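You operate a simulated robot arm through the tools that you are given. There is no shell and no other tool. Be economical: measure what you need, move in short steps, check, and stop when the job is done.

You run a simulated two-armed robot. Do the job below in one go: nothing can be reset, and whatever is moved stays where it is left.

TASK
Bring the green table's yellow tray to the white table, free both stub latches and lift the red disc in.
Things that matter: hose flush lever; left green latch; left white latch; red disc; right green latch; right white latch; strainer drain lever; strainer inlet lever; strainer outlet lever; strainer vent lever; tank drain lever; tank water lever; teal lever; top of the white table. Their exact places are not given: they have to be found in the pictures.

The check looks at the end state, three seconds after you hand in, the way a careful person would. Anything else that was tipped, shoved, dropped, spilled or broken makes it a failure.

THE ROBOT
Two 7-joint arms with two-finger grippers on one trunk, on a base that drives. Base frame: it is fixed to the floor where the robot stands at the start and does not move with it; the origin is under the middle of the robot, x ahead of it, y to its left, z up; the surface under the hand at the start is at about z = 0.74. Readings come in m, rad, newtons and seconds.
The left shoulder is at the start at [0.06, 0.123, 0.945], the right one opposite. With the tool pointing down near the work surface each hand reaches from about 0.32 to 0.78 m from the robot's upright axis, wherever it stands, measured 20 degrees to its own side. Places, roughly: hose flush lever [0.5, -2.3, 0.6]; left green latch [0.9, -0.4, 0.9]; left white latch [0.6, -1.4, 0.9]; right green latch [0.9, -0.6, 0.9]; right white latch [0.6, -1.7, 0.9]; strainer drain lever [0.5, -1.4, 0.5]; strainer inlet lever [0.6, -1.2, 0.8]; strainer outlet lever [0.6, -1.9, 0.8]; strainer vent lever [0.5, -1.6, 0.8]; tank drain lever [0.5, -2.7, 0.2]; tank water lever [0.5, -2.5, 0.4]; teal lever [0.7, -2.3, 0.9]; top of the white table [0.7, -0.7, 0.7]; yellow tray (49x26x10 cm) [0.6, 0.1, 0.8]; yellow tray inside [0.6, 0.1, 0.7]. Payload 1.47 kg a hand.
The TCP of each hand is the grasp point between the finger pads, 0.016 m short of the fingertips. In the tool frame z runs along the fingers and y along their closing line. Largest opening 0.087 m; the body of the gripper starts 0.055 m behind the TCP.
Orientation is told as [roll, pitch, yaw] about the base's x, y, z axes, in that order, counted from this pose: with the fingers straight down and closing along the base's y, the tool's x points along the base's -x, its y along +y and its z along -z.

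THE INTERFACE
- The arms move only by the tool servo_tool. It takes "left_motion", "right_motion" or both (then of equal length, played together; a hand with none holds still); each is a list of rows, each a list of 6 numbers: the shift along the base's x, y, z in units of 25 mm (1.0 is 25 mm), then the turn, a rotation vector about the base's x, y, z in units of 5 degrees (1.0 is 5 degrees). In form: [[x, y, z, rx, ry, rz], ...]. A call has 1 to 12 rows; each row shifts and turns the commanded pose from where the row before left it. "left_gripper" and "right_gripper" are, for a hand that has rows, the gripper command, from -1 (shut) to 1 (fully open), values between in proportion, set as the call begins (left out, the last holds). A call with a number of a shift or a turn outside -1 to 1 is refused whole. A row lasts 0.2 s, in which the tool goes at most 0.05 m and 0.15 rad; a call with a longer step from one row to the next is refused whole, and so is a gripper value outside its range. A pose out of reach is approached as far as the arm can. The call stops where the force on the tool passes 40 N (or 10 N more than at its start, if that is more) or the arm is blocked; 0.2 s more then pass. The fingers move at their own pace (about 0.153 m/s each) and stop on an object; they squeeze with about 20 N. The grip force told is the motor's: it shows also when the fingers shut on nothing. Time passes only in rows, and 0.2 s behind the last, so rows that do not move let the fingers close. It gives the time, the measured TCP pose, the force on the tool (base axes), the opening and the grip force at its end, in the units of the frame above (readings bear some noise), with the torque about the TCP (base axes, N m) and any sound that the robot's microphone picked up.
- Cameras (640 x 400 px; columns grow to the right, rows downward): "scene" is now at [0.0897, -0.0233, 1.5056]; the picture's right is [-0.29, -0.96, 0.00], its down [-0.68, 0.20, -0.71] and it looks along [0.68, -0.20, -0.70] (base axes); focal length 277 px, centre (320, 200). "left" rides on the left gripper at [0.073, -0.012, -0.09] in its tool frame; the picture's right is [0.16, 0.99, 0.00], its down [-0.72, 0.12, -0.68] and it looks along [-0.67, 0.11, 0.73] (tool axes); focal length 247 px, centre (320, 200). "right" rides on the right gripper at [0.073, 0.012, -0.09] in its tool frame; the picture's right is [-0.16, 0.99, 0.00], its down [-0.72, -0.12, -0.68] and it looks along [-0.67, -0.11, 0.73] (tool axes); focal length 247 px, centre (320, 200).
- snapshot(camera): a new picture of that camera. It takes no simulated time.
- raise_lower(by): slides the trunk up (or, below 0, down) by that many m; the arms and the scene camera ride with it, the base frame stays. It gives what a move gives, with no picture.
- steer(legs): drives the robot by 1 to 6 legs, each [ahead, left, turn to the left] in m, m and rad, along the robot's own axes; the way and the turn of a leg run together, so that a leg with both is an arc; at most 1.5 m and 3.142 rad a leg. The arms and the cameras ride along, it lands a little off, and it stops where it bumps. It gives what a move gives.
- aim_head(pan, tilt): turns the head with the scene camera to pan (to the left, within 2.094 rad either way) and tilt (down, from -0.506 to 1.204), counted from straight ahead of the robot. It gives what a move gives.
- locate(camera, pixels): there is no depth. For up to 12 entries [column, row, z] of the newest picture of that camera ("zoom" is the newest enlarged one), the place [x, y] in the base frame at which the ray of that pixel passes the height z, good to about 0.002 m. It takes no simulated time.
- zoom(camera, box): a new picture of the part [left, top, right, bottom] of that camera's present view, enlarged. It takes no simulated time.
- job_done(): hands the job in; it is judged then, once.

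Work in short steps. Measure before you move; look again where a grasp or a placing could have gone wrong, and mend it. You have 80 turns and 58 pictures in all, those below and enlarged ones among them. Open the grippers and draw the arms clear of the work before you hand the job in, unless the task says otherwise; then end with one line.

The tools are called after "Request:" as name(argument=value, ...) on one line, values as JSON. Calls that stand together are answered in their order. servo_tool: Moves the arms, as the interface text tells. Its arguments: {"type":"object","properties":{"left_motion":{"type":"array","items":{"type":"array","items":{"type":"number"}}},"left_gripper":{"type":"number"},"right_motion":{"type":"array","items":{"type":"array","items":{"type":"number"}}},"right_gripper":{"type":"number"}},"required":[]} The other tools are called the same way: raise_lower (by) slides the trunk up or down; steer (legs) drives the base; aim_head (pan, tilt) turns the head that bears the scene camera; snapshot (camera) takes a picture; locate (camera, pixels) gives the place at which the rays of pixels pass given heights; zoom (camera, box) takes an enlarged picture of a part of a camera's view; job_done () hands the job in.

At the start:

```text
time_s: 0.0
left_position: [0.5045, -0.0135, 1.1539]
left_tool_rot: [0.0, 0.0, 0.0]
left_force: [-0.5, -0.5, -1.1]
left_ft_torque: [-0.04, 0.02, -0.01]
left_finger_gap: 0.0869
left_gripper_force: 0.1
right_position: [0.429, -0.4513, 1.2092]
right_tool_rot: [0.0, -0.001, -0.001]
right_force: [-0.7, 0.5, 0.3]
right_ft_torque: [-0.02, 0.01, -0.01]
right_finger_gap: 0.087
right_gripper_force: 0.1
trunk travel left (down, up): [-0.1, 0.13]
robot x, y, heading: [-0.0004, -0.0012, -0.002]
head pan, tilt: [-0.29, 0.782]
```

scene: 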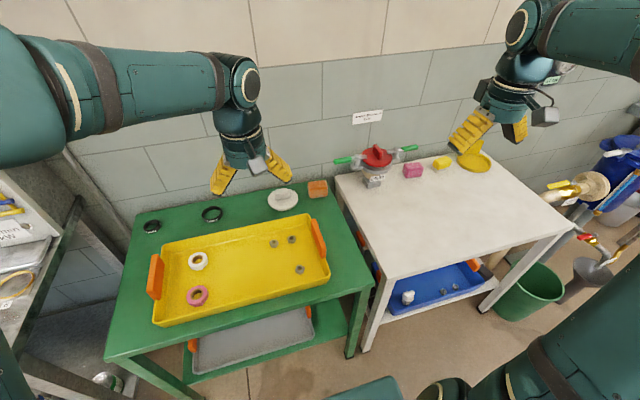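
right: 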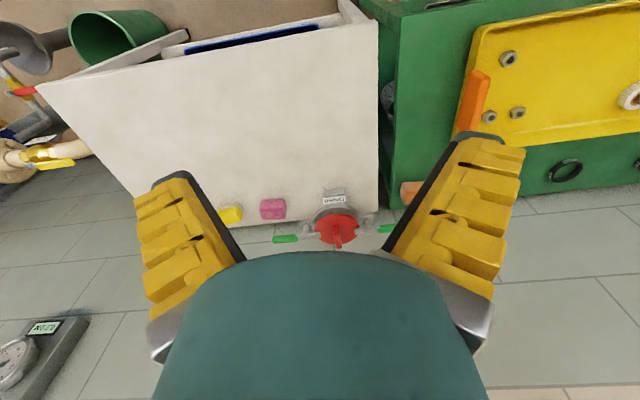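
left: 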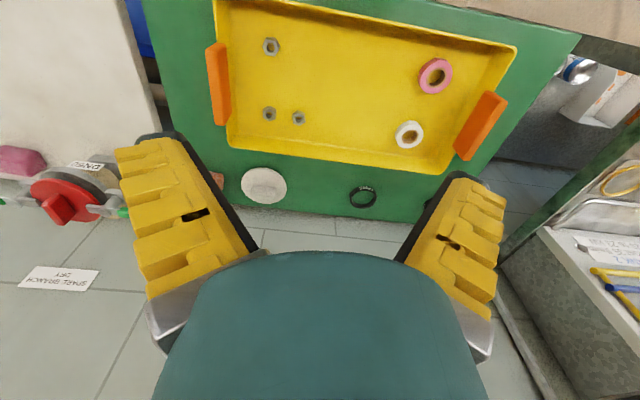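

The scene shows the tray around (240,265) and the stub with the red disc at (376,157), with a label near (367,117). I'll zoom in on the stub and its signs.

Request:
zoom(camera="scene", box=[310, 95, 470, 195])

Request:
zoom(camera="scene", box=[100, 170, 380, 345])

```text
4.00 times, centred on (390, 145) of scene
```

zoom: 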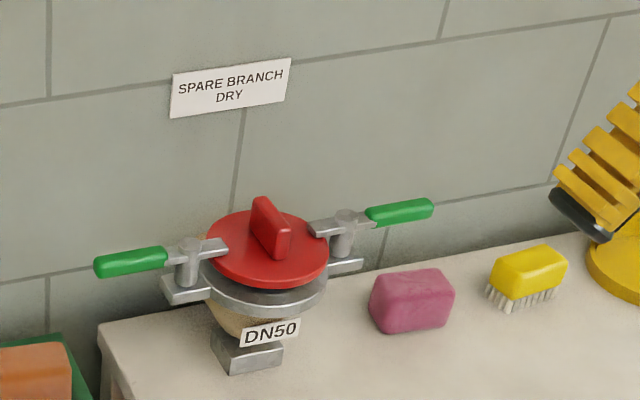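

```text
2.29 times, centred on (240, 258) of scene
```

zoom: 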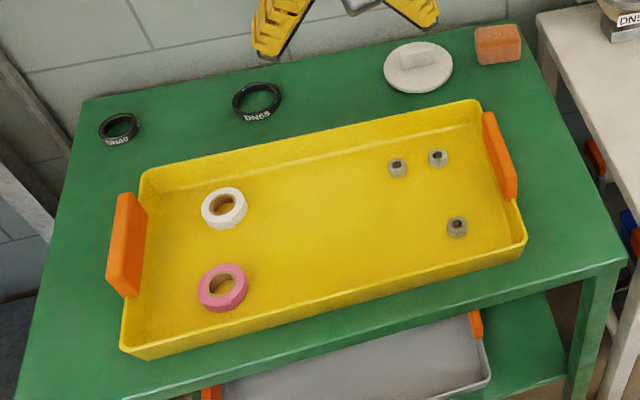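

The sign says the branch is dry, and the two green latches clamp the disc. I'll look to the right to see the rest of the plant before planning.

Request:
aim_head(pan=-1.1, tilt=0.6)

Request:
snapshot(camera="scene")

```text
time_s: 1.1
left_position: [0.5063, -0.0144, 1.1553]
left_tool_rot: [0.0, 0.001, -0.001]
left_force: [0.7, -0.2, -0.3]
left_ft_torque: [0.0, 0.03, -0.01]
left_finger_gap: 0.087
left_gripper_force: 0.1
right_position: [0.4294, -0.4513, 1.2089]
right_tool_rot: [0.0, 0.0, 0.003]
right_force: [-0.3, 0.3, -0.2]
right_ft_torque: [0.02, 0.02, -0.02]
right_finger_gap: 0.087
right_gripper_force: 0.0
trunk travel left (down, up): [-0.1, 0.13]
robot x, y, heading: [0.0016, 0.0005, 0.004]
head pan, tilt: [-1.1, 0.6]
```

```text
52 pictures are left
```

scene: 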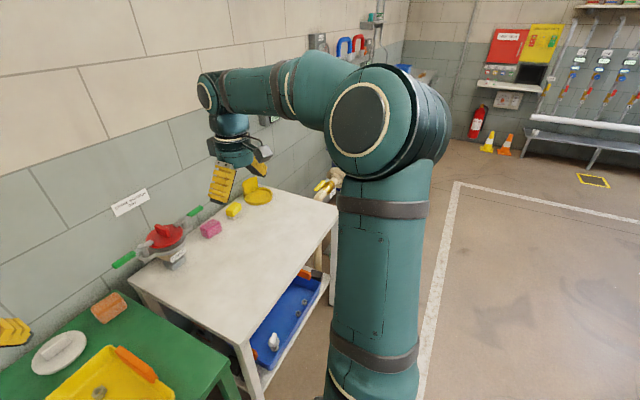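

Nothing on the right bears on the dry stub. I'll turn the head back to the tray and measure its handles.

Request:
aim_head(pan=0.0, tilt=0.9)

Request:
snapshot(camera="scene")

Request:
snapshot(camera="left")

```text
time_s: 2.5
left_position: [0.5052, -0.0143, 1.1548]
left_tool_rot: [0.0, -0.001, -0.001]
left_force: [-1.0, 0.1, 0.7]
left_ft_torque: [0.02, 0.03, 0.0]
left_finger_gap: 0.0871
left_gripper_force: 0.0
right_position: [0.4285, -0.4502, 1.2087]
right_tool_rot: [0.0, 0.0, 0.0]
right_force: [0.4, 0.2, -0.3]
right_ft_torque: [0.03, 0.02, -0.05]
right_finger_gap: 0.0871
right_gripper_force: 0.1
trunk travel left (down, up): [-0.1, 0.13]
robot x, y, heading: [-0.0025, -0.0013, 0.005]
head pan, tilt: [0.0, 0.901]
```

```text
51 pictures are left
```

scene: 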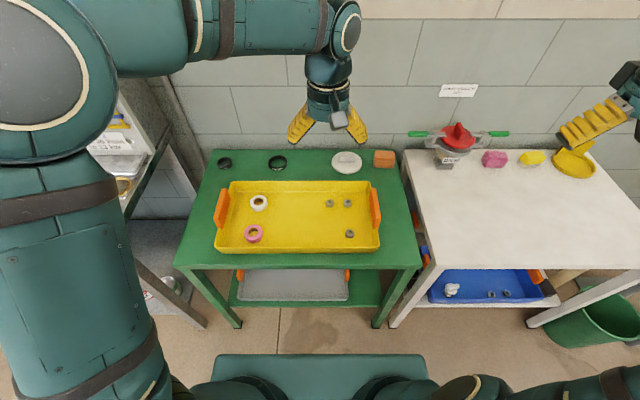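

```text
50 pictures are left
```

left: 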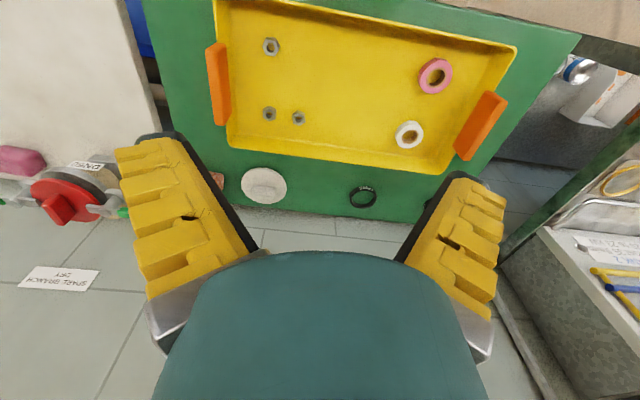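

The tray is now square in view, with handles at about (220,207) and (375,207). I'll zoom to see the handle edges.

Request:
zoom(camera="scene", box=[200, 165, 400, 290])

Request:
zoom(camera="scene", box=[395, 110, 605, 240])

```text
3.20 times, centred on (300, 228) of scene
```

zoom: 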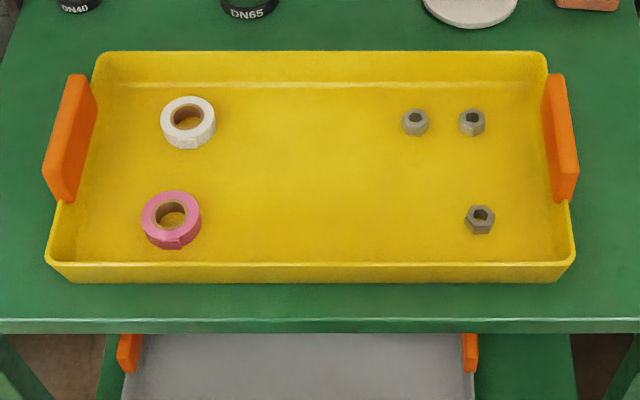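

```text
3.05 times, centred on (500, 175) of scene
```

zoom: 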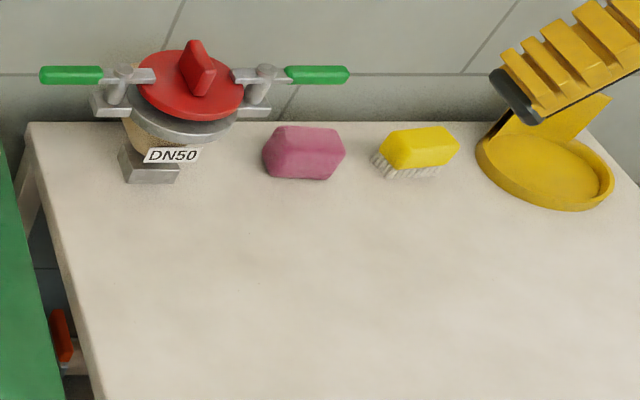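

I'll locate the handle top edges and tray rim at candidate heights to fix the tray's height and position.

Request:
locate(camera="scene", pixels=[[221.9, 189, 0.84], [214, 223.3, 0.84], [376.6, 189, 0.84], [380.6, 225, 0.84], [231.3, 181.8, 0.8], [390.3, 181.8, 0.8], [399.7, 248.3, 0.8], [215, 247.4, 0.8], [399, 253.5, 0.74], [215, 253.5, 0.74], [395, 151, 0.74], [405, 268, 0.74]])

Request:
locate(camera="scene", pixels=[[403, 150, 0.74], [443, 268, 0.74], [640, 268, 0.74], [485, 165, 0.74], [545, 163, 0.74], [596, 175, 0.74], [445, 167, 0.74]])

```text
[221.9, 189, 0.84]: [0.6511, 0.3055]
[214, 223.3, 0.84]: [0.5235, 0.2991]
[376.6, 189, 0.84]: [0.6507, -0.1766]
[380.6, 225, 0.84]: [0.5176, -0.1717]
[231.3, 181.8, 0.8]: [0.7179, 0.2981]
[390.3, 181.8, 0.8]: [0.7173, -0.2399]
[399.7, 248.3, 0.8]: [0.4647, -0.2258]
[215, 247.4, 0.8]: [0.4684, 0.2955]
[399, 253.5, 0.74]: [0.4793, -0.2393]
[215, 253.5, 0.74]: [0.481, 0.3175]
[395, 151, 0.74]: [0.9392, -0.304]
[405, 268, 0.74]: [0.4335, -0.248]
```

```text
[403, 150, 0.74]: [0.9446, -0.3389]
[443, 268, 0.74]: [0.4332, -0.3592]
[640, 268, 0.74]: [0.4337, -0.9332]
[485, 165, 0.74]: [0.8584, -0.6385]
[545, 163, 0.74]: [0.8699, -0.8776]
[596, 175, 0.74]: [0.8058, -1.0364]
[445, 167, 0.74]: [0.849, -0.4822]
```

The tray spans y ≈ 0.305 to -0.177 with handle tops near z 0.84 and the handle middles at x ≈ 0.585. I'll bring both hands above the handles at a safe height.

Request:
servo_tool(left_motion=[[0.267, 1, -0.66, 0, 0, 0], [0.267, 1, -0.66, 0, 0, 0], [0.267, 1, -0.66, 0, 0, 0], [0.267, 1, -0.66, 0, 0, 0], [0.267, 1, -0.66, 0, 0, 0], [0.267, 1, -0.66, 0, 0, 0], [0.267, 1, -0.66, 0, 0, 0], [0.267, 1, -0.66, 0, 0, 0], [0.267, 1, -0.66, 0, 0, 0], [0.267, 1, -0.66, 0, 0, 0], [0.267, 1, -0.66, 0, 0, 0], [0.267, 1, -0.66, 0, 0, 0]], right_motion=[[0.52, 0.95, -0.84, 0, 0, 0], [0.52, 0.95, -0.84, 0, 0, 0], [0.52, 0.95, -0.84, 0, 0, 0], [0.52, 0.95, -0.84, 0, 0, 0], [0.52, 0.95, -0.84, 0, 0, 0], [0.52, 0.95, -0.84, 0, 0, 0], [0.52, 0.95, -0.84, 0, 0, 0], [0.52, 0.95, -0.84, 0, 0, 0], [0.52, 0.95, -0.84, 0, 0, 0], [0.52, 0.95, -0.84, 0, 0, 0], [0.52, 0.95, -0.84, 0, 0, 0], [0.52, 0.95, -0.84, 0, 0, 0]])

Request:
snapshot(camera="left")

Request:
snapshot(camera="right")

```text
time_s: 5.1
left_position: [0.5876, 0.2873, 0.9573]
left_tool_rot: [-0.002, 0.001, 0.002]
left_force: [0.3, -0.2, -0.6]
left_ft_torque: [-0.05, 0.02, 0.0]
left_finger_gap: 0.087
left_gripper_force: 0.0
right_position: [0.5862, -0.1631, 0.9548]
right_tool_rot: [-0.003, -0.001, 0.0]
right_force: [0.3, 1.0, 0.0]
right_ft_torque: [-0.02, 0.02, -0.01]
right_finger_gap: 0.0871
right_gripper_force: 0.0
trunk travel left (down, up): [-0.1, 0.13]
robot x, y, heading: [0.0015, 0.0028, 0.0]
head pan, tilt: [0.0, 0.901]
```

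```text
47 pictures are left
```

left: 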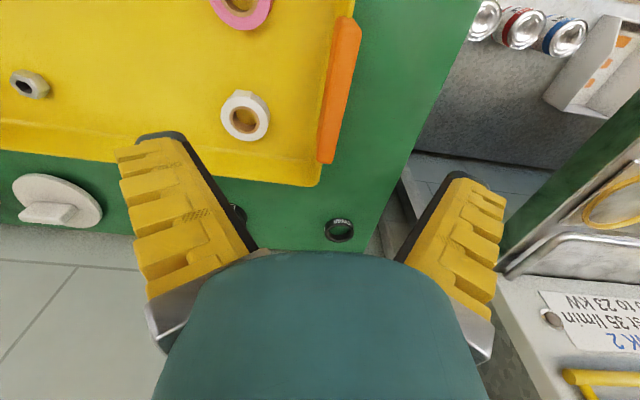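

```text
46 pictures are left
```

right: 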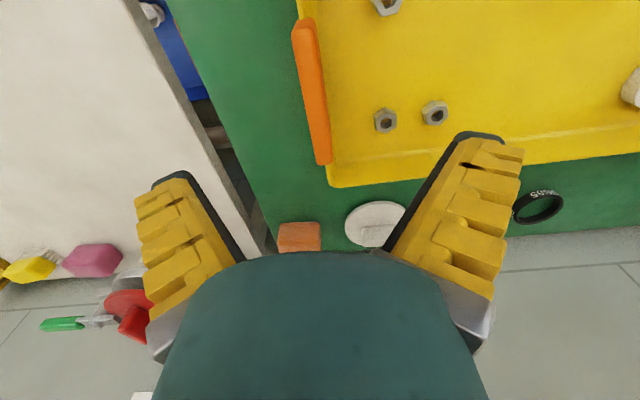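

Both handles are in view; I'll zoom on each to see which edges are the top.

Request:
zoom(camera="left", box=[270, 0, 430, 200])

Request:
zoom(camera="right", box=[240, 0, 400, 200])

```text
2.00 times, centred on (350, 100) of left
```

zoom: 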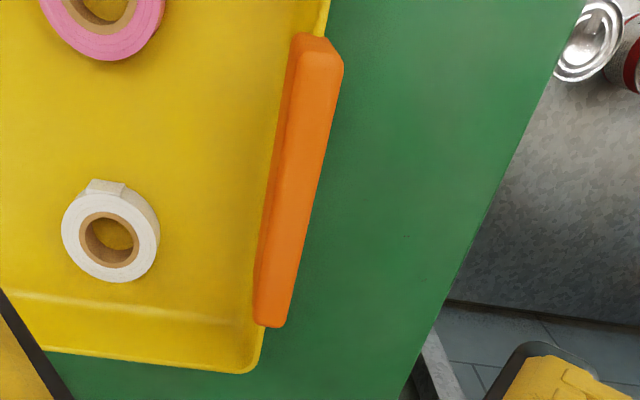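

```text
2.00 times, centred on (320, 100) of right
```

zoom: 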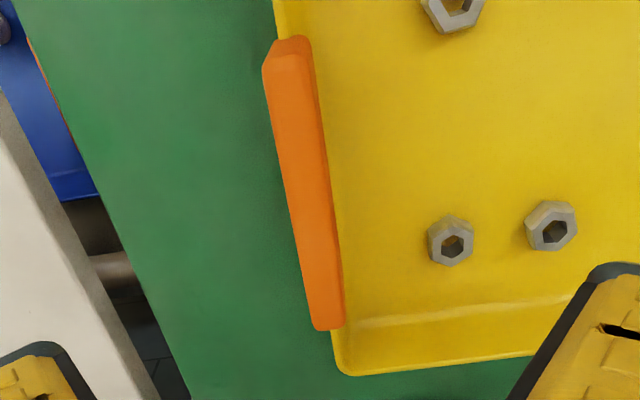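

Top-face corners: left (341.5,27.5),(361.5,32.5),(334,160),(321,159); right (292.5,34),(316,30),(331.5,162.5),(317,163.5). I'll place them at z 0.83–0.84.

Request:
locate(camera="left", pixels=[[341.5, 27.5, 0.84], [361.5, 32.5, 0.84], [334, 160, 0.84], [321, 159, 0.84], [341.5, 27.5, 0.82], [361.5, 32.5, 0.82], [334, 160, 0.82], [321, 159, 0.82]])

Request:
locate(camera="right", pixels=[[292.5, 34, 0.84], [316, 30, 0.84], [331.5, 162.5, 0.84], [317, 163.5, 0.84], [292.5, 34, 0.82], [316, 30, 0.82], [331.5, 162.5, 0.82], [317, 163.5, 0.82]])

Request:
locate(camera="scene", pixels=[[221.9, 189, 0.82], [214, 223.3, 0.82], [376.6, 189, 0.82], [380.6, 225, 0.82]])

```text
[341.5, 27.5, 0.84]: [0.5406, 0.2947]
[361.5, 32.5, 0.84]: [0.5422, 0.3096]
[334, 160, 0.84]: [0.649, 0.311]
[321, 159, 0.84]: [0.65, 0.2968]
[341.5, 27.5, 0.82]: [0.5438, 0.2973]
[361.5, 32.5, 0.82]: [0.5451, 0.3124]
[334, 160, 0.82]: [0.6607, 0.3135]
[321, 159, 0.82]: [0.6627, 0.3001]
```

```text
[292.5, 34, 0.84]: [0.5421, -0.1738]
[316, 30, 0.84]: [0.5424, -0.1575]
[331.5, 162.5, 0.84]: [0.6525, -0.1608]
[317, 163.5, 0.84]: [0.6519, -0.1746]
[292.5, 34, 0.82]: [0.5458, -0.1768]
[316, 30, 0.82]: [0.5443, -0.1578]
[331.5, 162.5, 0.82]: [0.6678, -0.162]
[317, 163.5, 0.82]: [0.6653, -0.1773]
```

```text
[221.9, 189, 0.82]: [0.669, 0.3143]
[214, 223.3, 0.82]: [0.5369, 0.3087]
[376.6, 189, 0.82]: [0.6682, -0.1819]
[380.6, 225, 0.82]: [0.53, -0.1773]
```

Handles centre at about (0.60, 0.304) and (0.60, -0.167), 15 mm thick. I'll narrow the fingers to about 52 mm, shift over them and descend to TCP z ≈ 0.815.

Request:
servo_tool(left_motion=[[0.5, 0.67, -0.5, 0, 0, 0], [0, 0, -1, 0, 0, 0], [0, 0, -1, 0, 0, 0], [0, 0, -1, 0, 0, 0], [0, 0, -1, 0, 0, 0], [0, 0, -1, 0, 0, 0], [0, 0, -0.2, 0, 0, 0]], right_motion=[[0.56, -0.16, -0.4, 0, 0, 0], [0, 0, -1, 0, 0, 0], [0, 0, -1, 0, 0, 0], [0, 0, -1, 0, 0, 0], [0, 0, -1, 0, 0, 0], [0, 0, -1, 0, 0, 0], [0, 0, -0.2, 0, 0, 0]], left_gripper=0.2, right_gripper=0.2)

Request:
snapshot(camera="scene")

```text
time_s: 6.7
left_position: [0.5979, 0.303, 0.8154]
left_tool_rot: [0.0, 0.0, 0.0]
left_force: [0.2, -0.1, 0.2]
left_ft_torque: [0.0, -0.02, 0.02]
left_finger_gap: 0.0576
left_gripper_force: 4.0
right_position: [0.5992, -0.1696, 0.8168]
right_tool_rot: [0.0, -0.001, -0.001]
right_force: [0.1, 0.2, 0.8]
right_ft_torque: [0.0, 0.02, 0.03]
right_finger_gap: 0.0573
right_gripper_force: 3.7
trunk travel left (down, up): [-0.1, 0.13]
robot x, y, heading: [-0.0033, 0.0006, 0.005]
head pan, tilt: [0.0, 0.901]
```

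```text
43 pictures are left
```

scene: 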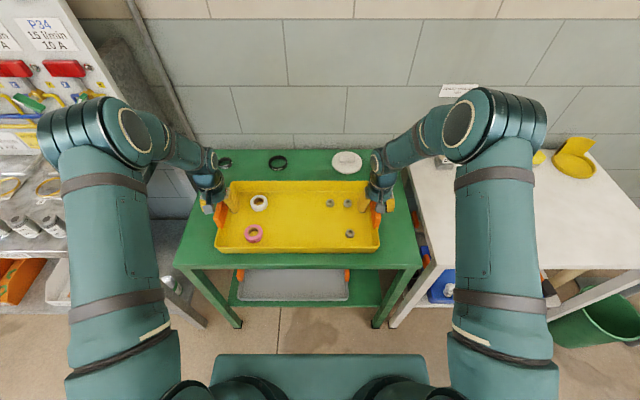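

The fingers straddle both handles with no contact force. I'll close both and hold for a moment.

Request:
servo_tool(left_motion=[[0, 0, 0, 0, 0, 0], [0, 0, 0, 0, 0, 0], [0, 0, 0, 0, 0, 0], [0, 0, 0, 0, 0, 0]], right_motion=[[0, 0, 0, 0, 0, 0], [0, 0, 0, 0, 0, 0], [0, 0, 0, 0, 0, 0], [0, 0, 0, 0, 0, 0]], left_gripper=-1, right_gripper=-1)

Request:
zoom(camera="scene", box=[180, 160, 420, 290])

```text
time_s: 7.7
left_position: [0.5985, 0.3016, 0.8146]
left_tool_rot: [0.0, 0.0, 0.0]
left_force: [1.7, -1.7, 3.4]
left_ft_torque: [-0.04, -0.04, 0.0]
left_finger_gap: 0.0139
left_gripper_force: 20.2
right_position: [0.5991, -0.1699, 0.8178]
right_tool_rot: [0.0, -0.002, 0.0]
right_force: [2.2, 1.4, 5.7]
right_ft_torque: [0.05, -0.07, 0.03]
right_finger_gap: 0.0145
right_gripper_force: 19.8
trunk travel left (down, up): [-0.1, 0.13]
robot x, y, heading: [-0.0029, 0.0034, 0.003]
head pan, tilt: [0.0, 0.901]
```

```text
2.67 times, centred on (300, 225) of scene
```

zoom: 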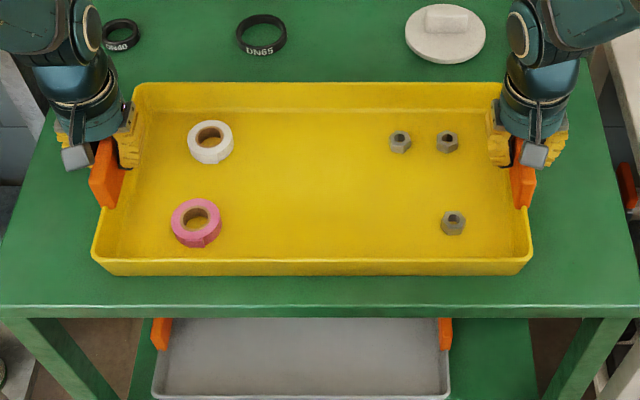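

Both handles are gripped (gaps 14 mm, 20 N). I'll lift the tray level by raising the trunk a little and then check it.

Request:
raise_lower(by=0.03)

Request:
snapshot(camera="scene")

Request:
locate(camera="scene", pixels=[[545, 330, 0.0], [600, 347, 0.0], [428, 356, 0.3], [428, 356, 0.1], [590, 165, 0.74]])

```text
time_s: 8.4
left_position: [0.5995, 0.3037, 0.8458]
left_tool_rot: [-0.002, -0.001, -0.001]
left_force: [3.6, 0.5, 4.7]
left_ft_torque: [-0.01, 0.26, -0.03]
left_finger_gap: 0.0103
left_gripper_force: 19.7
right_position: [0.5993, -0.1685, 0.8479]
right_tool_rot: [-0.001, -0.002, -0.001]
right_force: [0.9, 0.7, 5.7]
right_ft_torque: [0.01, 0.01, -0.04]
right_finger_gap: 0.0063
right_gripper_force: 19.2
trunk travel left (down, up): [-0.13, 0.1]
robot x, y, heading: [-0.0021, -0.002, -0.004]
head pan, tilt: [0.0, 0.901]
```

```text
41 pictures are left
```

scene: 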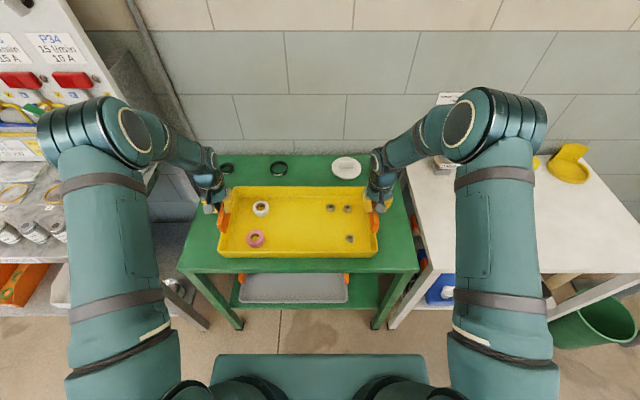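

```text
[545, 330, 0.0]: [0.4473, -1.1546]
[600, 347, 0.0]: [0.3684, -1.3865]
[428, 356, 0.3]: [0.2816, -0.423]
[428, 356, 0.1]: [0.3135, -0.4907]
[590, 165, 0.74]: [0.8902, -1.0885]
```

The gaps have narrowed to 10 and 6 mm, and the tray has shrunk in the picture (edges 218–378), so the fingers are sliding up the handles. I'll lower back and check closely before regrasping deeper.

Request:
raise_lower(by=-0.03)

Request:
zoom(camera="scene", box=[180, 160, 420, 290])

Request:
snapshot(camera="right")

```text
time_s: 8.8
left_position: [0.6014, 0.3034, 0.8453]
left_tool_rot: [0.002, -0.02, 0.0]
left_force: [-5.4, 0.4, 17.8]
left_ft_torque: [-0.02, 0.13, 0.0]
left_finger_gap: 0.0172
left_gripper_force: 20.6
right_position: [0.6016, -0.1685, 0.8464]
right_tool_rot: [0.001, -0.017, 0.0]
right_force: [-6.6, -1.1, 24.4]
right_ft_torque: [-0.02, 0.3, 0.02]
right_finger_gap: 0.0124
right_gripper_force: 20.6
trunk travel left (down, up): [-0.121, 0.109]
robot x, y, heading: [-0.0003, 0.0002, -0.001]
head pan, tilt: [0.0, 0.901]
stopped: the force on the tool passed its limit at 48 N (the readings are from after the stop); the commanded pose is now the measured one
```

```text
2.67 times, centred on (300, 225) of scene
```

zoom: 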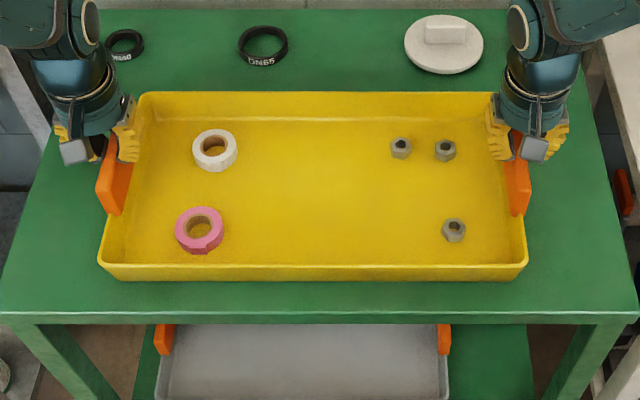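

```text
39 pictures are left
```

right: 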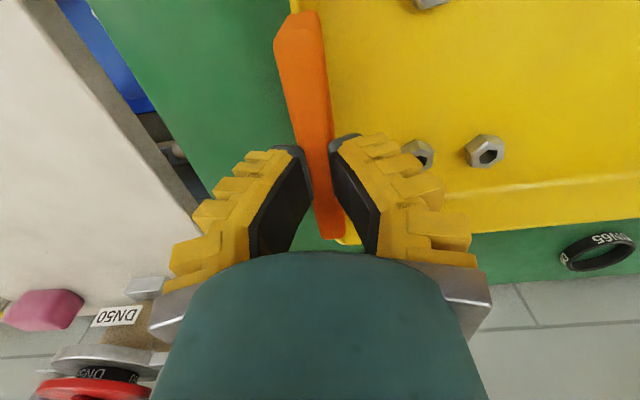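

The tray sits back on the table and the fingers are resting on the handle tops (~z 0.83), so the first grip only held a rounded upper edge. I'll open, lift slightly, square up, then descend to TCP z ≈ 0.788.

Request:
servo_tool(left_motion=[[0, 0, 0.6, 0, 0, 0], [0, 0, 0, 0, 0.22, 0], [0, 0, -0.9, 0, 0, 0], [0, 0, -0.9, 0, 0, 0], [0, 0, -0.7, 0, 0, 0], [0, 0, -0.4, 0, 0, 0]], right_motion=[[0, 0, 0.6, 0, 0, 0], [0, 0, 0, 0, 0.2, 0], [0, 0, -0.9, 0, 0, 0], [0, 0, -0.9, 0, 0, 0], [0, 0, -0.7, 0, 0, 0], [0, 0, -0.4, 0, 0, 0]], left_gripper=0.2, right_gripper=0.2)

Request:
snapshot(camera="right")

```text
time_s: 10.2
left_position: [0.6011, 0.3035, 0.7824]
left_tool_rot: [0.002, 0.008, 0.002]
left_force: [0.2, 0.1, 0.5]
left_ft_torque: [0.0, 0.01, 0.0]
left_finger_gap: 0.0571
left_gripper_force: 4.4
right_position: [0.6027, -0.169, 0.7862]
right_tool_rot: [0.001, 0.007, -0.002]
right_force: [-0.2, 0.2, 0.3]
right_ft_torque: [0.01, 0.0, 0.0]
right_finger_gap: 0.0575
right_gripper_force: 3.5
trunk travel left (down, up): [-0.121, 0.109]
robot x, y, heading: [0.0009, -0.0007, 0.0]
head pan, tilt: [0.0, 0.901]
```

```text
38 pictures are left
```

right: 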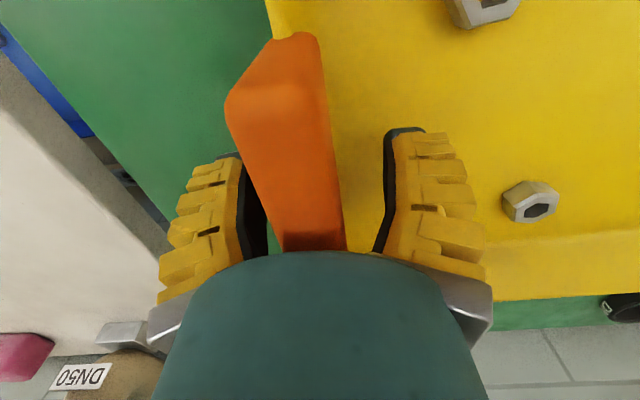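

No contact and the handles are well between the fingers. Closing again.

Request:
servo_tool(left_motion=[[0, 0, 0, 0, 0, 0], [0, 0, 0, 0, 0, 0], [0, 0, 0, 0, 0, 0], [0, 0, 0, 0, 0, 0]], right_motion=[[0, 0, 0, 0, 0, 0], [0, 0, 0, 0, 0, 0], [0, 0, 0, 0, 0, 0], [0, 0, 0, 0, 0, 0]], left_gripper=-1, right_gripper=-1)

Request:
servo_tool(left_motion=[[0, 0, 0.3, 0, 0, 0], [0, 0, 0.3, 0, 0, 0], [0, 0, 0.3, 0, 0, 0]], right_motion=[[0, 0, 0.3, 0, 0, 0], [0, 0, 0.3, 0, 0, 0], [0, 0, 0.3, 0, 0, 0]])

Request:
zoom(camera="scene", box=[180, 160, 420, 290])

```text
time_s: 11.2
left_position: [0.601, 0.3031, 0.7829]
left_tool_rot: [-0.001, 0.009, 0.0]
left_force: [-0.2, -2.0, -0.3]
left_ft_torque: [0.0, 0.0, 0.04]
left_finger_gap: 0.0139
left_gripper_force: 20.0
right_position: [0.6023, -0.169, 0.7859]
right_tool_rot: [0.002, 0.008, -0.001]
right_force: [-1.6, -0.1, 6.9]
right_ft_torque: [0.03, -0.02, -0.04]
right_finger_gap: 0.0148
right_gripper_force: 20.5
trunk travel left (down, up): [-0.121, 0.109]
robot x, y, heading: [-0.0051, -0.0027, 0.001]
head pan, tilt: [0.0, 0.901]
```

```text
time_s: 12.0
left_position: [0.6023, 0.3038, 0.8045]
left_tool_rot: [0.0, 0.012, 0.001]
left_force: [0.6, -4.2, -4.6]
left_ft_torque: [-0.01, -0.05, -0.04]
left_finger_gap: 0.0123
left_gripper_force: 20.4
right_position: [0.6009, -0.1683, 0.8077]
right_tool_rot: [0.001, 0.007, 0.0]
right_force: [-0.6, 4.2, -4.8]
right_ft_torque: [0.03, 0.05, -0.04]
right_finger_gap: 0.0102
right_gripper_force: 20.1
trunk travel left (down, up): [-0.121, 0.109]
robot x, y, heading: [0.0031, 0.0039, -0.003]
head pan, tilt: [0.0, 0.901]
```

```text
2.67 times, centred on (300, 225) of scene
```

zoom: 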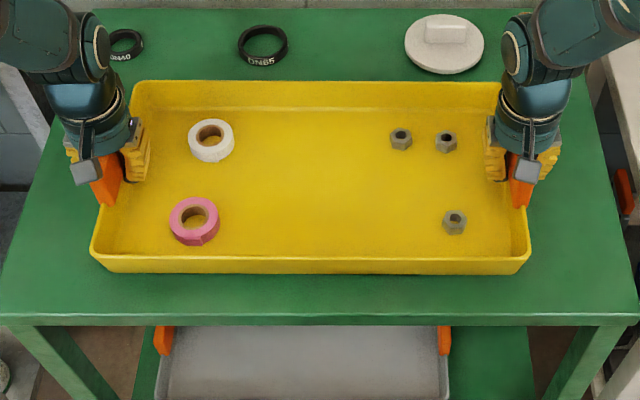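

The tray has risen, with about 4.7 N hanging on each hand. The gaps changed a little, so I'll hold a moment to see whether the grip is creeping.

Request:
servo_tool(left_motion=[[0, 0, 0, 0, 0, 0], [0, 0, 0, 0, 0, 0], [0, 0, 0, 0, 0, 0], [0, 0, 0, 0, 0, 0], [0, 0, 0, 0, 0, 0]], right_motion=[[0, 0, 0, 0, 0, 0], [0, 0, 0, 0, 0, 0], [0, 0, 0, 0, 0, 0], [0, 0, 0, 0, 0, 0], [0, 0, 0, 0, 0, 0]])

Request:
snapshot(camera="right")

```text
time_s: 13.2
left_position: [0.6026, 0.3034, 0.806]
left_tool_rot: [0.0, 0.011, 0.001]
left_force: [0.2, -5.9, -4.9]
left_ft_torque: [-0.05, -0.03, -0.05]
left_finger_gap: 0.0121
left_gripper_force: 20.0
right_position: [0.6014, -0.169, 0.808]
right_tool_rot: [0.002, 0.009, 0.0]
right_force: [-0.1, 7.3, -5.3]
right_ft_torque: [0.07, 0.02, -0.03]
right_finger_gap: 0.0102
right_gripper_force: 19.9
trunk travel left (down, up): [-0.121, 0.109]
robot x, y, heading: [0.0037, 0.0004, -0.0]
head pan, tilt: [0.0, 0.901]
```

```text
36 pictures are left
```

right: 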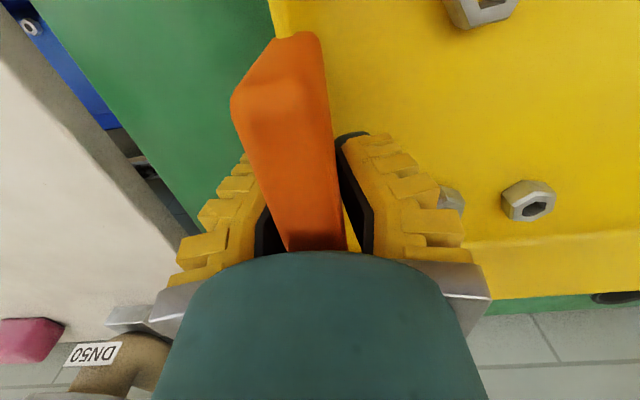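

The grip is stable and the tray hangs level. I'll raise the trunk 0.05 m and check before driving.

Request:
raise_lower(by=0.05)

Request:
zoom(camera="scene", box=[180, 160, 420, 290])

```text
time_s: 14.2
left_position: [0.603, 0.3047, 0.8541]
left_tool_rot: [0.0, 0.01, 0.001]
left_force: [-0.1, -7.5, -4.7]
left_ft_torque: [-0.07, 0.02, -0.04]
left_finger_gap: 0.0121
left_gripper_force: 20.3
right_position: [0.6022, -0.1677, 0.8562]
right_tool_rot: [0.002, 0.009, 0.001]
right_force: [0.5, 7.9, -4.0]
right_ft_torque: [0.09, 0.04, -0.02]
right_finger_gap: 0.0105
right_gripper_force: 19.8
trunk travel left (down, up): [-0.171, 0.059]
robot x, y, heading: [-0.0001, 0.001, -0.002]
head pan, tilt: [0.0, 0.901]
```

```text
2.67 times, centred on (300, 225) of scene
```

zoom: 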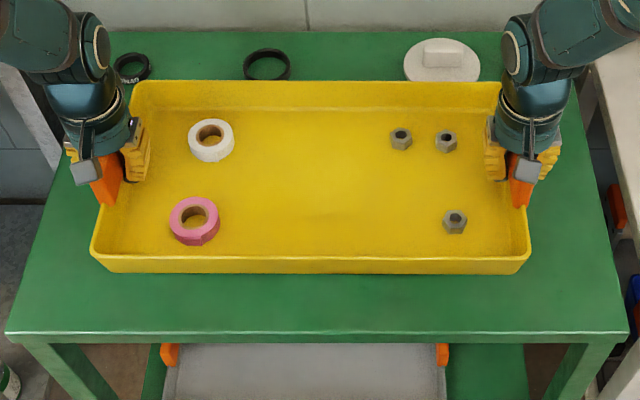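

The tray rides level with its contents in place. Before driving sideways I'll look at the bucket and the floor on the right.

Request:
aim_head(pan=-0.9, tilt=1.0)

Request:
snapshot(camera="scene")

```text
time_s: 15.4
left_position: [0.602, 0.3037, 0.8546]
left_tool_rot: [-0.002, 0.009, 0.001]
left_force: [-0.2, -9.3, -4.1]
left_ft_torque: [-0.07, 0.0, -0.07]
left_finger_gap: 0.0122
left_gripper_force: 19.5
right_position: [0.6022, -0.1682, 0.8583]
right_tool_rot: [0.002, 0.008, -0.001]
right_force: [0.0, 9.6, -4.9]
right_ft_torque: [0.1, 0.03, -0.03]
right_finger_gap: 0.0104
right_gripper_force: 19.8
trunk travel left (down, up): [-0.171, 0.059]
robot x, y, heading: [-0.0003, -0.0004, -0.001]
head pan, tilt: [-0.901, 1.0]
```

```text
34 pictures are left
```

scene: 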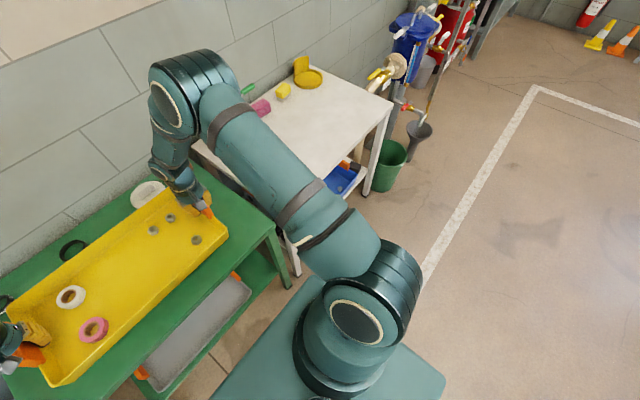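

The bucket is at (388,165) beside the white table's near leg. I'll locate it along with the base corner, and ease the hands inward slightly because the y forces are rising.

Request:
locate(camera="scene", pixels=[[372, 188, 0.0], [395, 190, 0.0], [407, 155, 0.25], [380, 143, 0.25], [360, 160, 0.25], [445, 380, 0.3], [445, 380, 0.5], [390, 100, 0.74], [268, 236, 0.74]])

Request:
servo_tool(left_motion=[[0, -0.06, 0, 0, 0, 0], [0, 0, 0, 0, 0, 0]], right_motion=[[0, 0.06, 0, 0, 0, 0], [0, 0, 0, 0, 0, 0]])

```text
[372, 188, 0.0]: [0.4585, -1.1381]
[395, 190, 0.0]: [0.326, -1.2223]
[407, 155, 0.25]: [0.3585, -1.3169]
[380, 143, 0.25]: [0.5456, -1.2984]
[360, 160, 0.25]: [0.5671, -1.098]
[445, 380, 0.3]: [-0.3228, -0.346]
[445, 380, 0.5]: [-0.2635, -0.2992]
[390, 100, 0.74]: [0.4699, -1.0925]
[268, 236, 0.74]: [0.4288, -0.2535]
```

```text
time_s: 16.0
left_position: [0.6029, 0.3049, 0.8544]
left_tool_rot: [0.003, 0.007, 0.0]
left_force: [0.0, -2.5, -5.3]
left_ft_torque: [0.03, 0.09, -0.06]
left_finger_gap: 0.0123
left_gripper_force: 19.6
right_position: [0.6025, -0.1681, 0.8575]
right_tool_rot: [0.001, 0.009, 0.0]
right_force: [1.0, 1.9, -4.4]
right_ft_torque: [0.0, 0.0, -0.05]
right_finger_gap: 0.0104
right_gripper_force: 20.0
trunk travel left (down, up): [-0.171, 0.059]
robot x, y, heading: [-0.0034, 0.0005, 0.001]
head pan, tilt: [-0.901, 1.0]
```

Forces eased to about 2 N. The bucket's edge is at y ≈ -1.1, clear of where the base will end (≈ -1.03), so I'll drive 0.71 m to the right.

Request:
steer(legs=[[0, -0.355, 0], [0, -0.355, 0]])

Request:
aim_head(pan=0.0, tilt=0.9)

Request:
snapshot(camera="scene")

```text
time_s: 22.9
left_position: [0.6017, -0.4124, 0.8546]
left_tool_rot: [0.001, 0.009, -0.009]
left_force: [0.4, 17.3, -4.9]
left_ft_torque: [0.12, 0.08, -0.04]
left_finger_gap: 0.0119
left_gripper_force: 19.8
right_position: [0.5959, -0.8834, 0.8575]
right_tool_rot: [0.001, 0.01, -0.008]
right_force: [0.2, -16.5, -4.1]
right_ft_torque: [-0.13, 0.0, -0.04]
right_finger_gap: 0.01
right_gripper_force: 19.9
trunk travel left (down, up): [-0.171, 0.059]
robot x, y, heading: [-0.0068, -0.7126, -0.008]
head pan, tilt: [-0.901, 1.0]
```

```text
time_s: 24.1
left_position: [0.6021, -0.4133, 0.8539]
left_tool_rot: [0.002, 0.008, -0.007]
left_force: [0.3, 1.3, -3.9]
left_ft_torque: [0.02, -0.01, -0.06]
left_finger_gap: 0.0121
left_gripper_force: 20.1
right_position: [0.5958, -0.884, 0.8582]
right_tool_rot: [0.0, 0.009, -0.009]
right_force: [-0.1, -0.4, -4.9]
right_ft_torque: [0.03, -0.01, -0.02]
right_finger_gap: 0.0105
right_gripper_force: 19.9
trunk travel left (down, up): [-0.171, 0.059]
robot x, y, heading: [-0.0024, -0.712, -0.011]
head pan, tilt: [0.0, 0.901]
```

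```text
33 pictures are left
```

scene: 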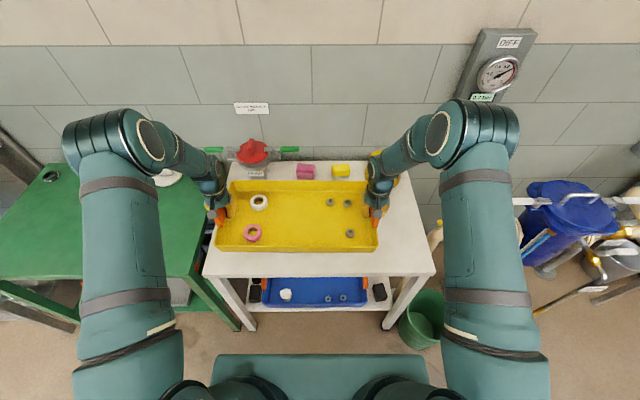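

The tray is over the white table. I'll verify the table's corners and the objects behind against the tray's footprint.

Request:
zoom(camera="scene", box=[190, 130, 450, 290])

Request:
locate(camera="scene", pixels=[[203, 275, 0.74], [435, 272, 0.74], [305, 179, 0.74], [341, 177, 0.74], [255, 180, 0.74], [216, 251, 0.79], [377, 250, 0.79], [230, 182, 0.85], [367, 182, 0.85]])

```text
2.46 times, centred on (320, 210) of scene
```

zoom: 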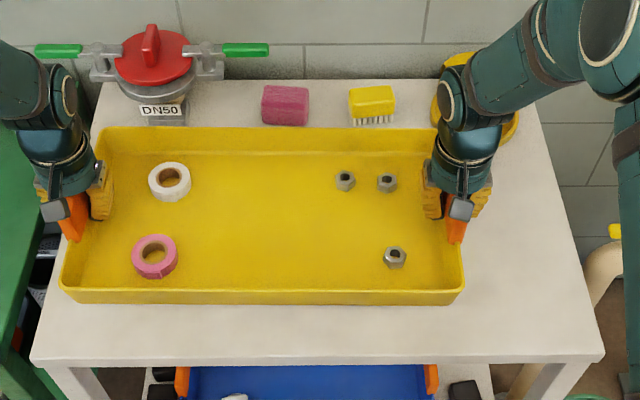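

```text
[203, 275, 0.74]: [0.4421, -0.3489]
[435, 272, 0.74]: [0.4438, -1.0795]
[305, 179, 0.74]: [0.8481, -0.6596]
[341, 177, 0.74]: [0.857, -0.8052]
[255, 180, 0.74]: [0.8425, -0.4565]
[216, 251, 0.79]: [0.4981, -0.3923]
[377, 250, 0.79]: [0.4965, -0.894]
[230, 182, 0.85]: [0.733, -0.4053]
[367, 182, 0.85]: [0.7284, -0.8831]
```

The footprint (x 0.49–0.735, y -0.39 to -0.90) is clear and well on the table. I'll lower the trunk 0.055 and then feel down gently.

Request:
raise_lower(by=-0.055)

Request:
servo_tool(left_motion=[[0, 0, -0.15, 0, 0, 0], [0, 0, -0.15, 0, 0, 0], [0, 0, -0.15, 0, 0, 0]], right_motion=[[0, 0, -0.15, 0, 0, 0], [0, 0, -0.15, 0, 0, 0], [0, 0, -0.15, 0, 0, 0]])

```text
time_s: 25.1
left_position: [0.6009, -0.4131, 0.7997]
left_tool_rot: [0.001, 0.008, -0.008]
left_force: [-0.2, 2.1, -3.7]
left_ft_torque: [0.03, 0.0, -0.08]
left_finger_gap: 0.0123
left_gripper_force: 20.1
right_position: [0.5958, -0.8857, 0.8039]
right_tool_rot: [-0.001, 0.007, -0.008]
right_force: [1.0, -2.1, -4.7]
right_ft_torque: [0.01, 0.02, -0.03]
right_finger_gap: 0.0106
right_gripper_force: 19.3
trunk travel left (down, up): [-0.116, 0.114]
robot x, y, heading: [-0.0055, -0.7135, -0.008]
head pan, tilt: [0.0, 0.901]
```

```text
time_s: 25.9
left_position: [0.5996, -0.4136, 0.788]
left_tool_rot: [0.002, 0.009, -0.009]
left_force: [0.0, 1.8, -4.4]
left_ft_torque: [-0.01, 0.03, -0.06]
left_finger_gap: 0.0123
left_gripper_force: 20.3
right_position: [0.596, -0.8852, 0.7916]
right_tool_rot: [0.0, 0.01, -0.007]
right_force: [0.4, -2.7, -3.5]
right_ft_torque: [0.03, 0.05, -0.01]
right_finger_gap: 0.0105
right_gripper_force: 19.9
trunk travel left (down, up): [-0.116, 0.114]
robot x, y, heading: [-0.0056, -0.7114, -0.007]
head pan, tilt: [0.0, 0.901]
```

Still hanging freely at z ≈ 0.79. I'll keep lowering in small steps.

Request:
servo_tool(left_motion=[[0, 0, -0.12, 0, 0, 0], [0, 0, -0.12, 0, 0, 0]], right_motion=[[0, 0, -0.12, 0, 0, 0], [0, 0, -0.12, 0, 0, 0]])

Request:
servo_tool(left_motion=[[0, 0, -0.1, 0, 0, 0]], right_motion=[[0, 0, -0.1, 0, 0, 0]])

Request:
snapshot(camera="scene")

```text
time_s: 26.5
left_position: [0.5994, -0.4131, 0.7845]
left_tool_rot: [0.002, 0.009, -0.009]
left_force: [-0.5, 1.3, -5.6]
left_ft_torque: [-0.01, -0.3, -0.02]
left_finger_gap: 0.0124
left_gripper_force: 19.6
right_position: [0.5946, -0.8838, 0.786]
right_tool_rot: [0.0, 0.006, -0.008]
right_force: [-1.1, -2.3, 6.1]
right_ft_torque: [-0.02, -0.22, 0.01]
right_finger_gap: 0.0145
right_gripper_force: 19.8
trunk travel left (down, up): [-0.116, 0.114]
robot x, y, heading: [-0.0028, -0.7107, -0.011]
head pan, tilt: [0.0, 0.901]
```

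```text
time_s: 26.9
left_position: [0.6002, -0.4122, 0.7819]
left_tool_rot: [0.002, 0.008, -0.008]
left_force: [2.7, 2.7, 0.8]
left_ft_torque: [0.02, 0.05, -0.04]
left_finger_gap: 0.0149
left_gripper_force: 20.1
right_position: [0.5959, -0.8847, 0.785]
right_tool_rot: [0.0, 0.006, -0.008]
right_force: [0.1, -1.0, 13.7]
right_ft_torque: [-0.02, 0.15, -0.07]
right_finger_gap: 0.0195
right_gripper_force: 19.8
trunk travel left (down, up): [-0.116, 0.114]
robot x, y, heading: [-0.0081, -0.7113, -0.006]
head pan, tilt: [0.0, 0.901]
```

```text
31 pictures are left
```

scene: 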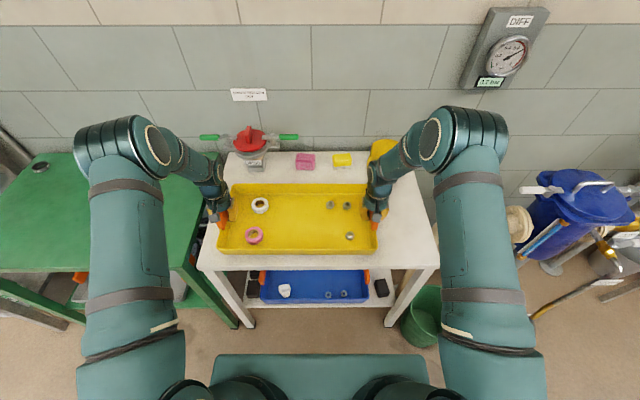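

The tray now rests on the table on both sides. I'll open to a modest gap so the fingers stay clear of the tray's contents.

Request:
servo_tool(left_motion=[[0, 0, 0, 0, 0, 0], [0, 0, 0, 0, 0, 0]], right_motion=[[0, 0, 0, 0, 0, 0], [0, 0, 0, 0, 0, 0]], left_gripper=0.2, right_gripper=0.2)

Request:
servo_tool(left_motion=[[0, 0, 0.5, 0, 0, 0], [0, 0, 1, 0, 0, 0], [0, 0, 1, 0, 0, 0], [0, 0, 1, 0, 0, 0], [0, 0, 1, 0, 0, 0], [0, 0, 1, 0, 0, 0], [0, 0, 1, 0, 0, 0], [0, 0, 1, 0, 0, 0]], right_motion=[[0, 0, 0.5, 0, 0, 0], [0, 0, 1, 0, 0, 0], [0, 0, 1, 0, 0, 0], [0, 0, 1, 0, 0, 0], [0, 0, 1, 0, 0, 0], [0, 0, 1, 0, 0, 0], [0, 0, 1, 0, 0, 0], [0, 0, 1, 0, 0, 0]])

Request:
zoom(camera="scene", box=[180, 80, 420, 230])

Request:
snapshot(camera="left")

```text
time_s: 27.5
left_position: [0.6001, -0.4135, 0.7791]
left_tool_rot: [0.0, 0.009, -0.009]
left_force: [0.6, -0.2, -0.6]
left_ft_torque: [0.01, -0.01, 0.01]
left_finger_gap: 0.0573
left_gripper_force: 3.3
right_position: [0.5956, -0.8848, 0.783]
right_tool_rot: [-0.001, 0.008, -0.01]
right_force: [0.6, 0.3, 1.1]
right_ft_torque: [-0.01, -0.01, 0.02]
right_finger_gap: 0.0574
right_gripper_force: 3.7
trunk travel left (down, up): [-0.116, 0.114]
robot x, y, heading: [-0.0028, -0.7125, -0.013]
head pan, tilt: [0.0, 0.901]
```

```text
time_s: 29.3
left_position: [0.5983, -0.4157, 0.9693]
left_tool_rot: [0.001, 0.007, -0.008]
left_force: [-0.6, 0.5, 0.6]
left_ft_torque: [0.0, 0.0, 0.0]
left_finger_gap: 0.0574
left_gripper_force: 3.4
right_position: [0.5935, -0.8859, 0.9713]
right_tool_rot: [0.0, 0.006, -0.009]
right_force: [-0.5, 0.2, -0.3]
right_ft_torque: [-0.02, 0.02, 0.02]
right_finger_gap: 0.0574
right_gripper_force: 3.7
trunk travel left (down, up): [-0.116, 0.114]
robot x, y, heading: [-0.0056, -0.7131, -0.007]
head pan, tilt: [0.0, 0.901]
```

```text
2.67 times, centred on (300, 155) of scene
```

zoom: 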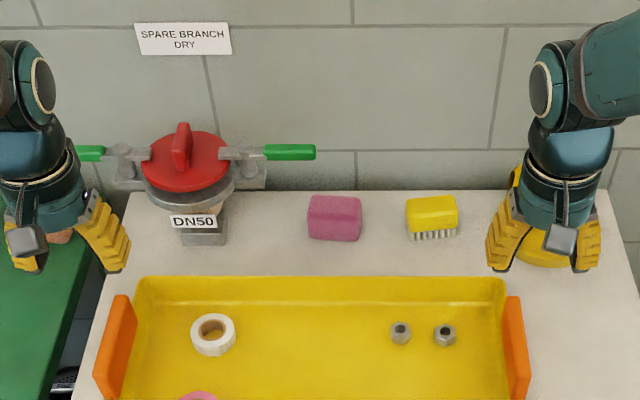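

```text
29 pictures are left
```

left: 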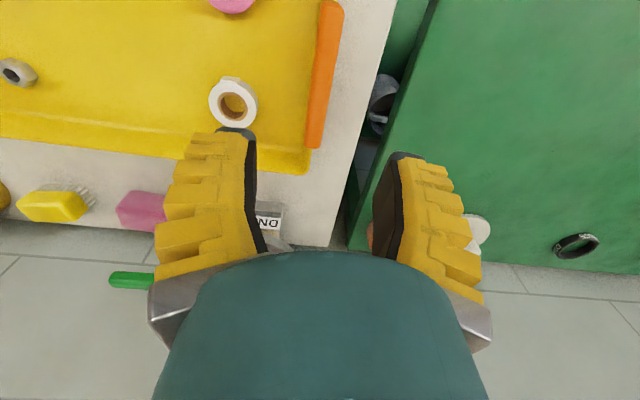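

The tray is down, contents in place, and the hands are clear. From parallax with the earlier picture the latch levers lie at about z 0.905, so I'll locate lever, pivot and disc points at that height.

Request:
locate(camera="zoom", pixels=[[315, 152, 0.905], [265, 152, 0.905], [245, 155, 0.905], [220, 153, 0.905], [150, 153, 0.905], [125, 152, 0.905], [105, 152, 0.905], [228, 165, 0.89], [141, 165, 0.89], [185, 192, 0.89], [185, 131, 0.89], [183, 125, 0.93]])

Request:
servo_tool(left_motion=[[-1, 1, 1, 0, 0, 0], [-1, 1, 1, 0, 0, 0], [-1, 1, 1, 0, 0, 0], [-1, 1, 1, 0, 0, 0], [-1, 0, 1, 0, 0, 0]])

Request:
zoom(camera="scene", box=[180, 90, 340, 190])

```text
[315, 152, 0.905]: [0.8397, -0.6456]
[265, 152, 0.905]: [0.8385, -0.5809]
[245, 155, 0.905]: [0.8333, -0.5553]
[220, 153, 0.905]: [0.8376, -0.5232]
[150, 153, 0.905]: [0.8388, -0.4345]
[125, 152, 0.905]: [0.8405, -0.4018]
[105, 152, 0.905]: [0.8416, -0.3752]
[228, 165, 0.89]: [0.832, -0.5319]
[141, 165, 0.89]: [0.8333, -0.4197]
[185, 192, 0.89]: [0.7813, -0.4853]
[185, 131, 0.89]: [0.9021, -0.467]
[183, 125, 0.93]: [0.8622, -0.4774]
```

```text
time_s: 30.5
left_position: [0.4742, -0.3146, 1.0931]
left_tool_rot: [0.003, 0.009, -0.008]
left_force: [0.1, 0.4, -0.1]
left_ft_torque: [0.02, 0.0, 0.03]
left_finger_gap: 0.0577
left_gripper_force: 3.4
right_position: [0.5926, -0.8861, 0.9717]
right_tool_rot: [-0.001, 0.008, -0.007]
right_force: [0.3, -0.6, 0.8]
right_ft_torque: [0.05, -0.01, 0.02]
right_finger_gap: 0.0574
right_gripper_force: 4.0
trunk travel left (down, up): [-0.116, 0.114]
robot x, y, heading: [-0.0072, -0.7132, -0.008]
head pan, tilt: [0.0, 0.901]
```

```text
4.00 times, centred on (260, 140) of scene
```

zoom: 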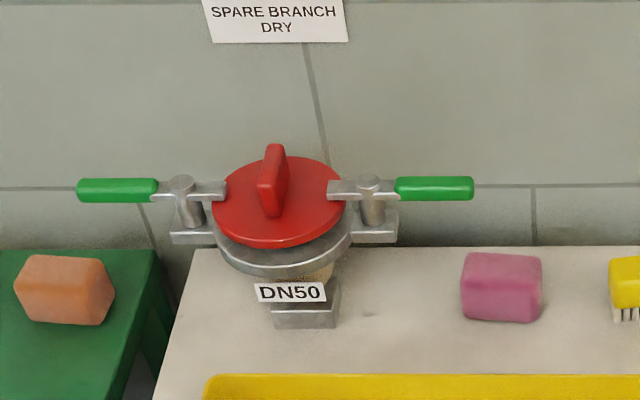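

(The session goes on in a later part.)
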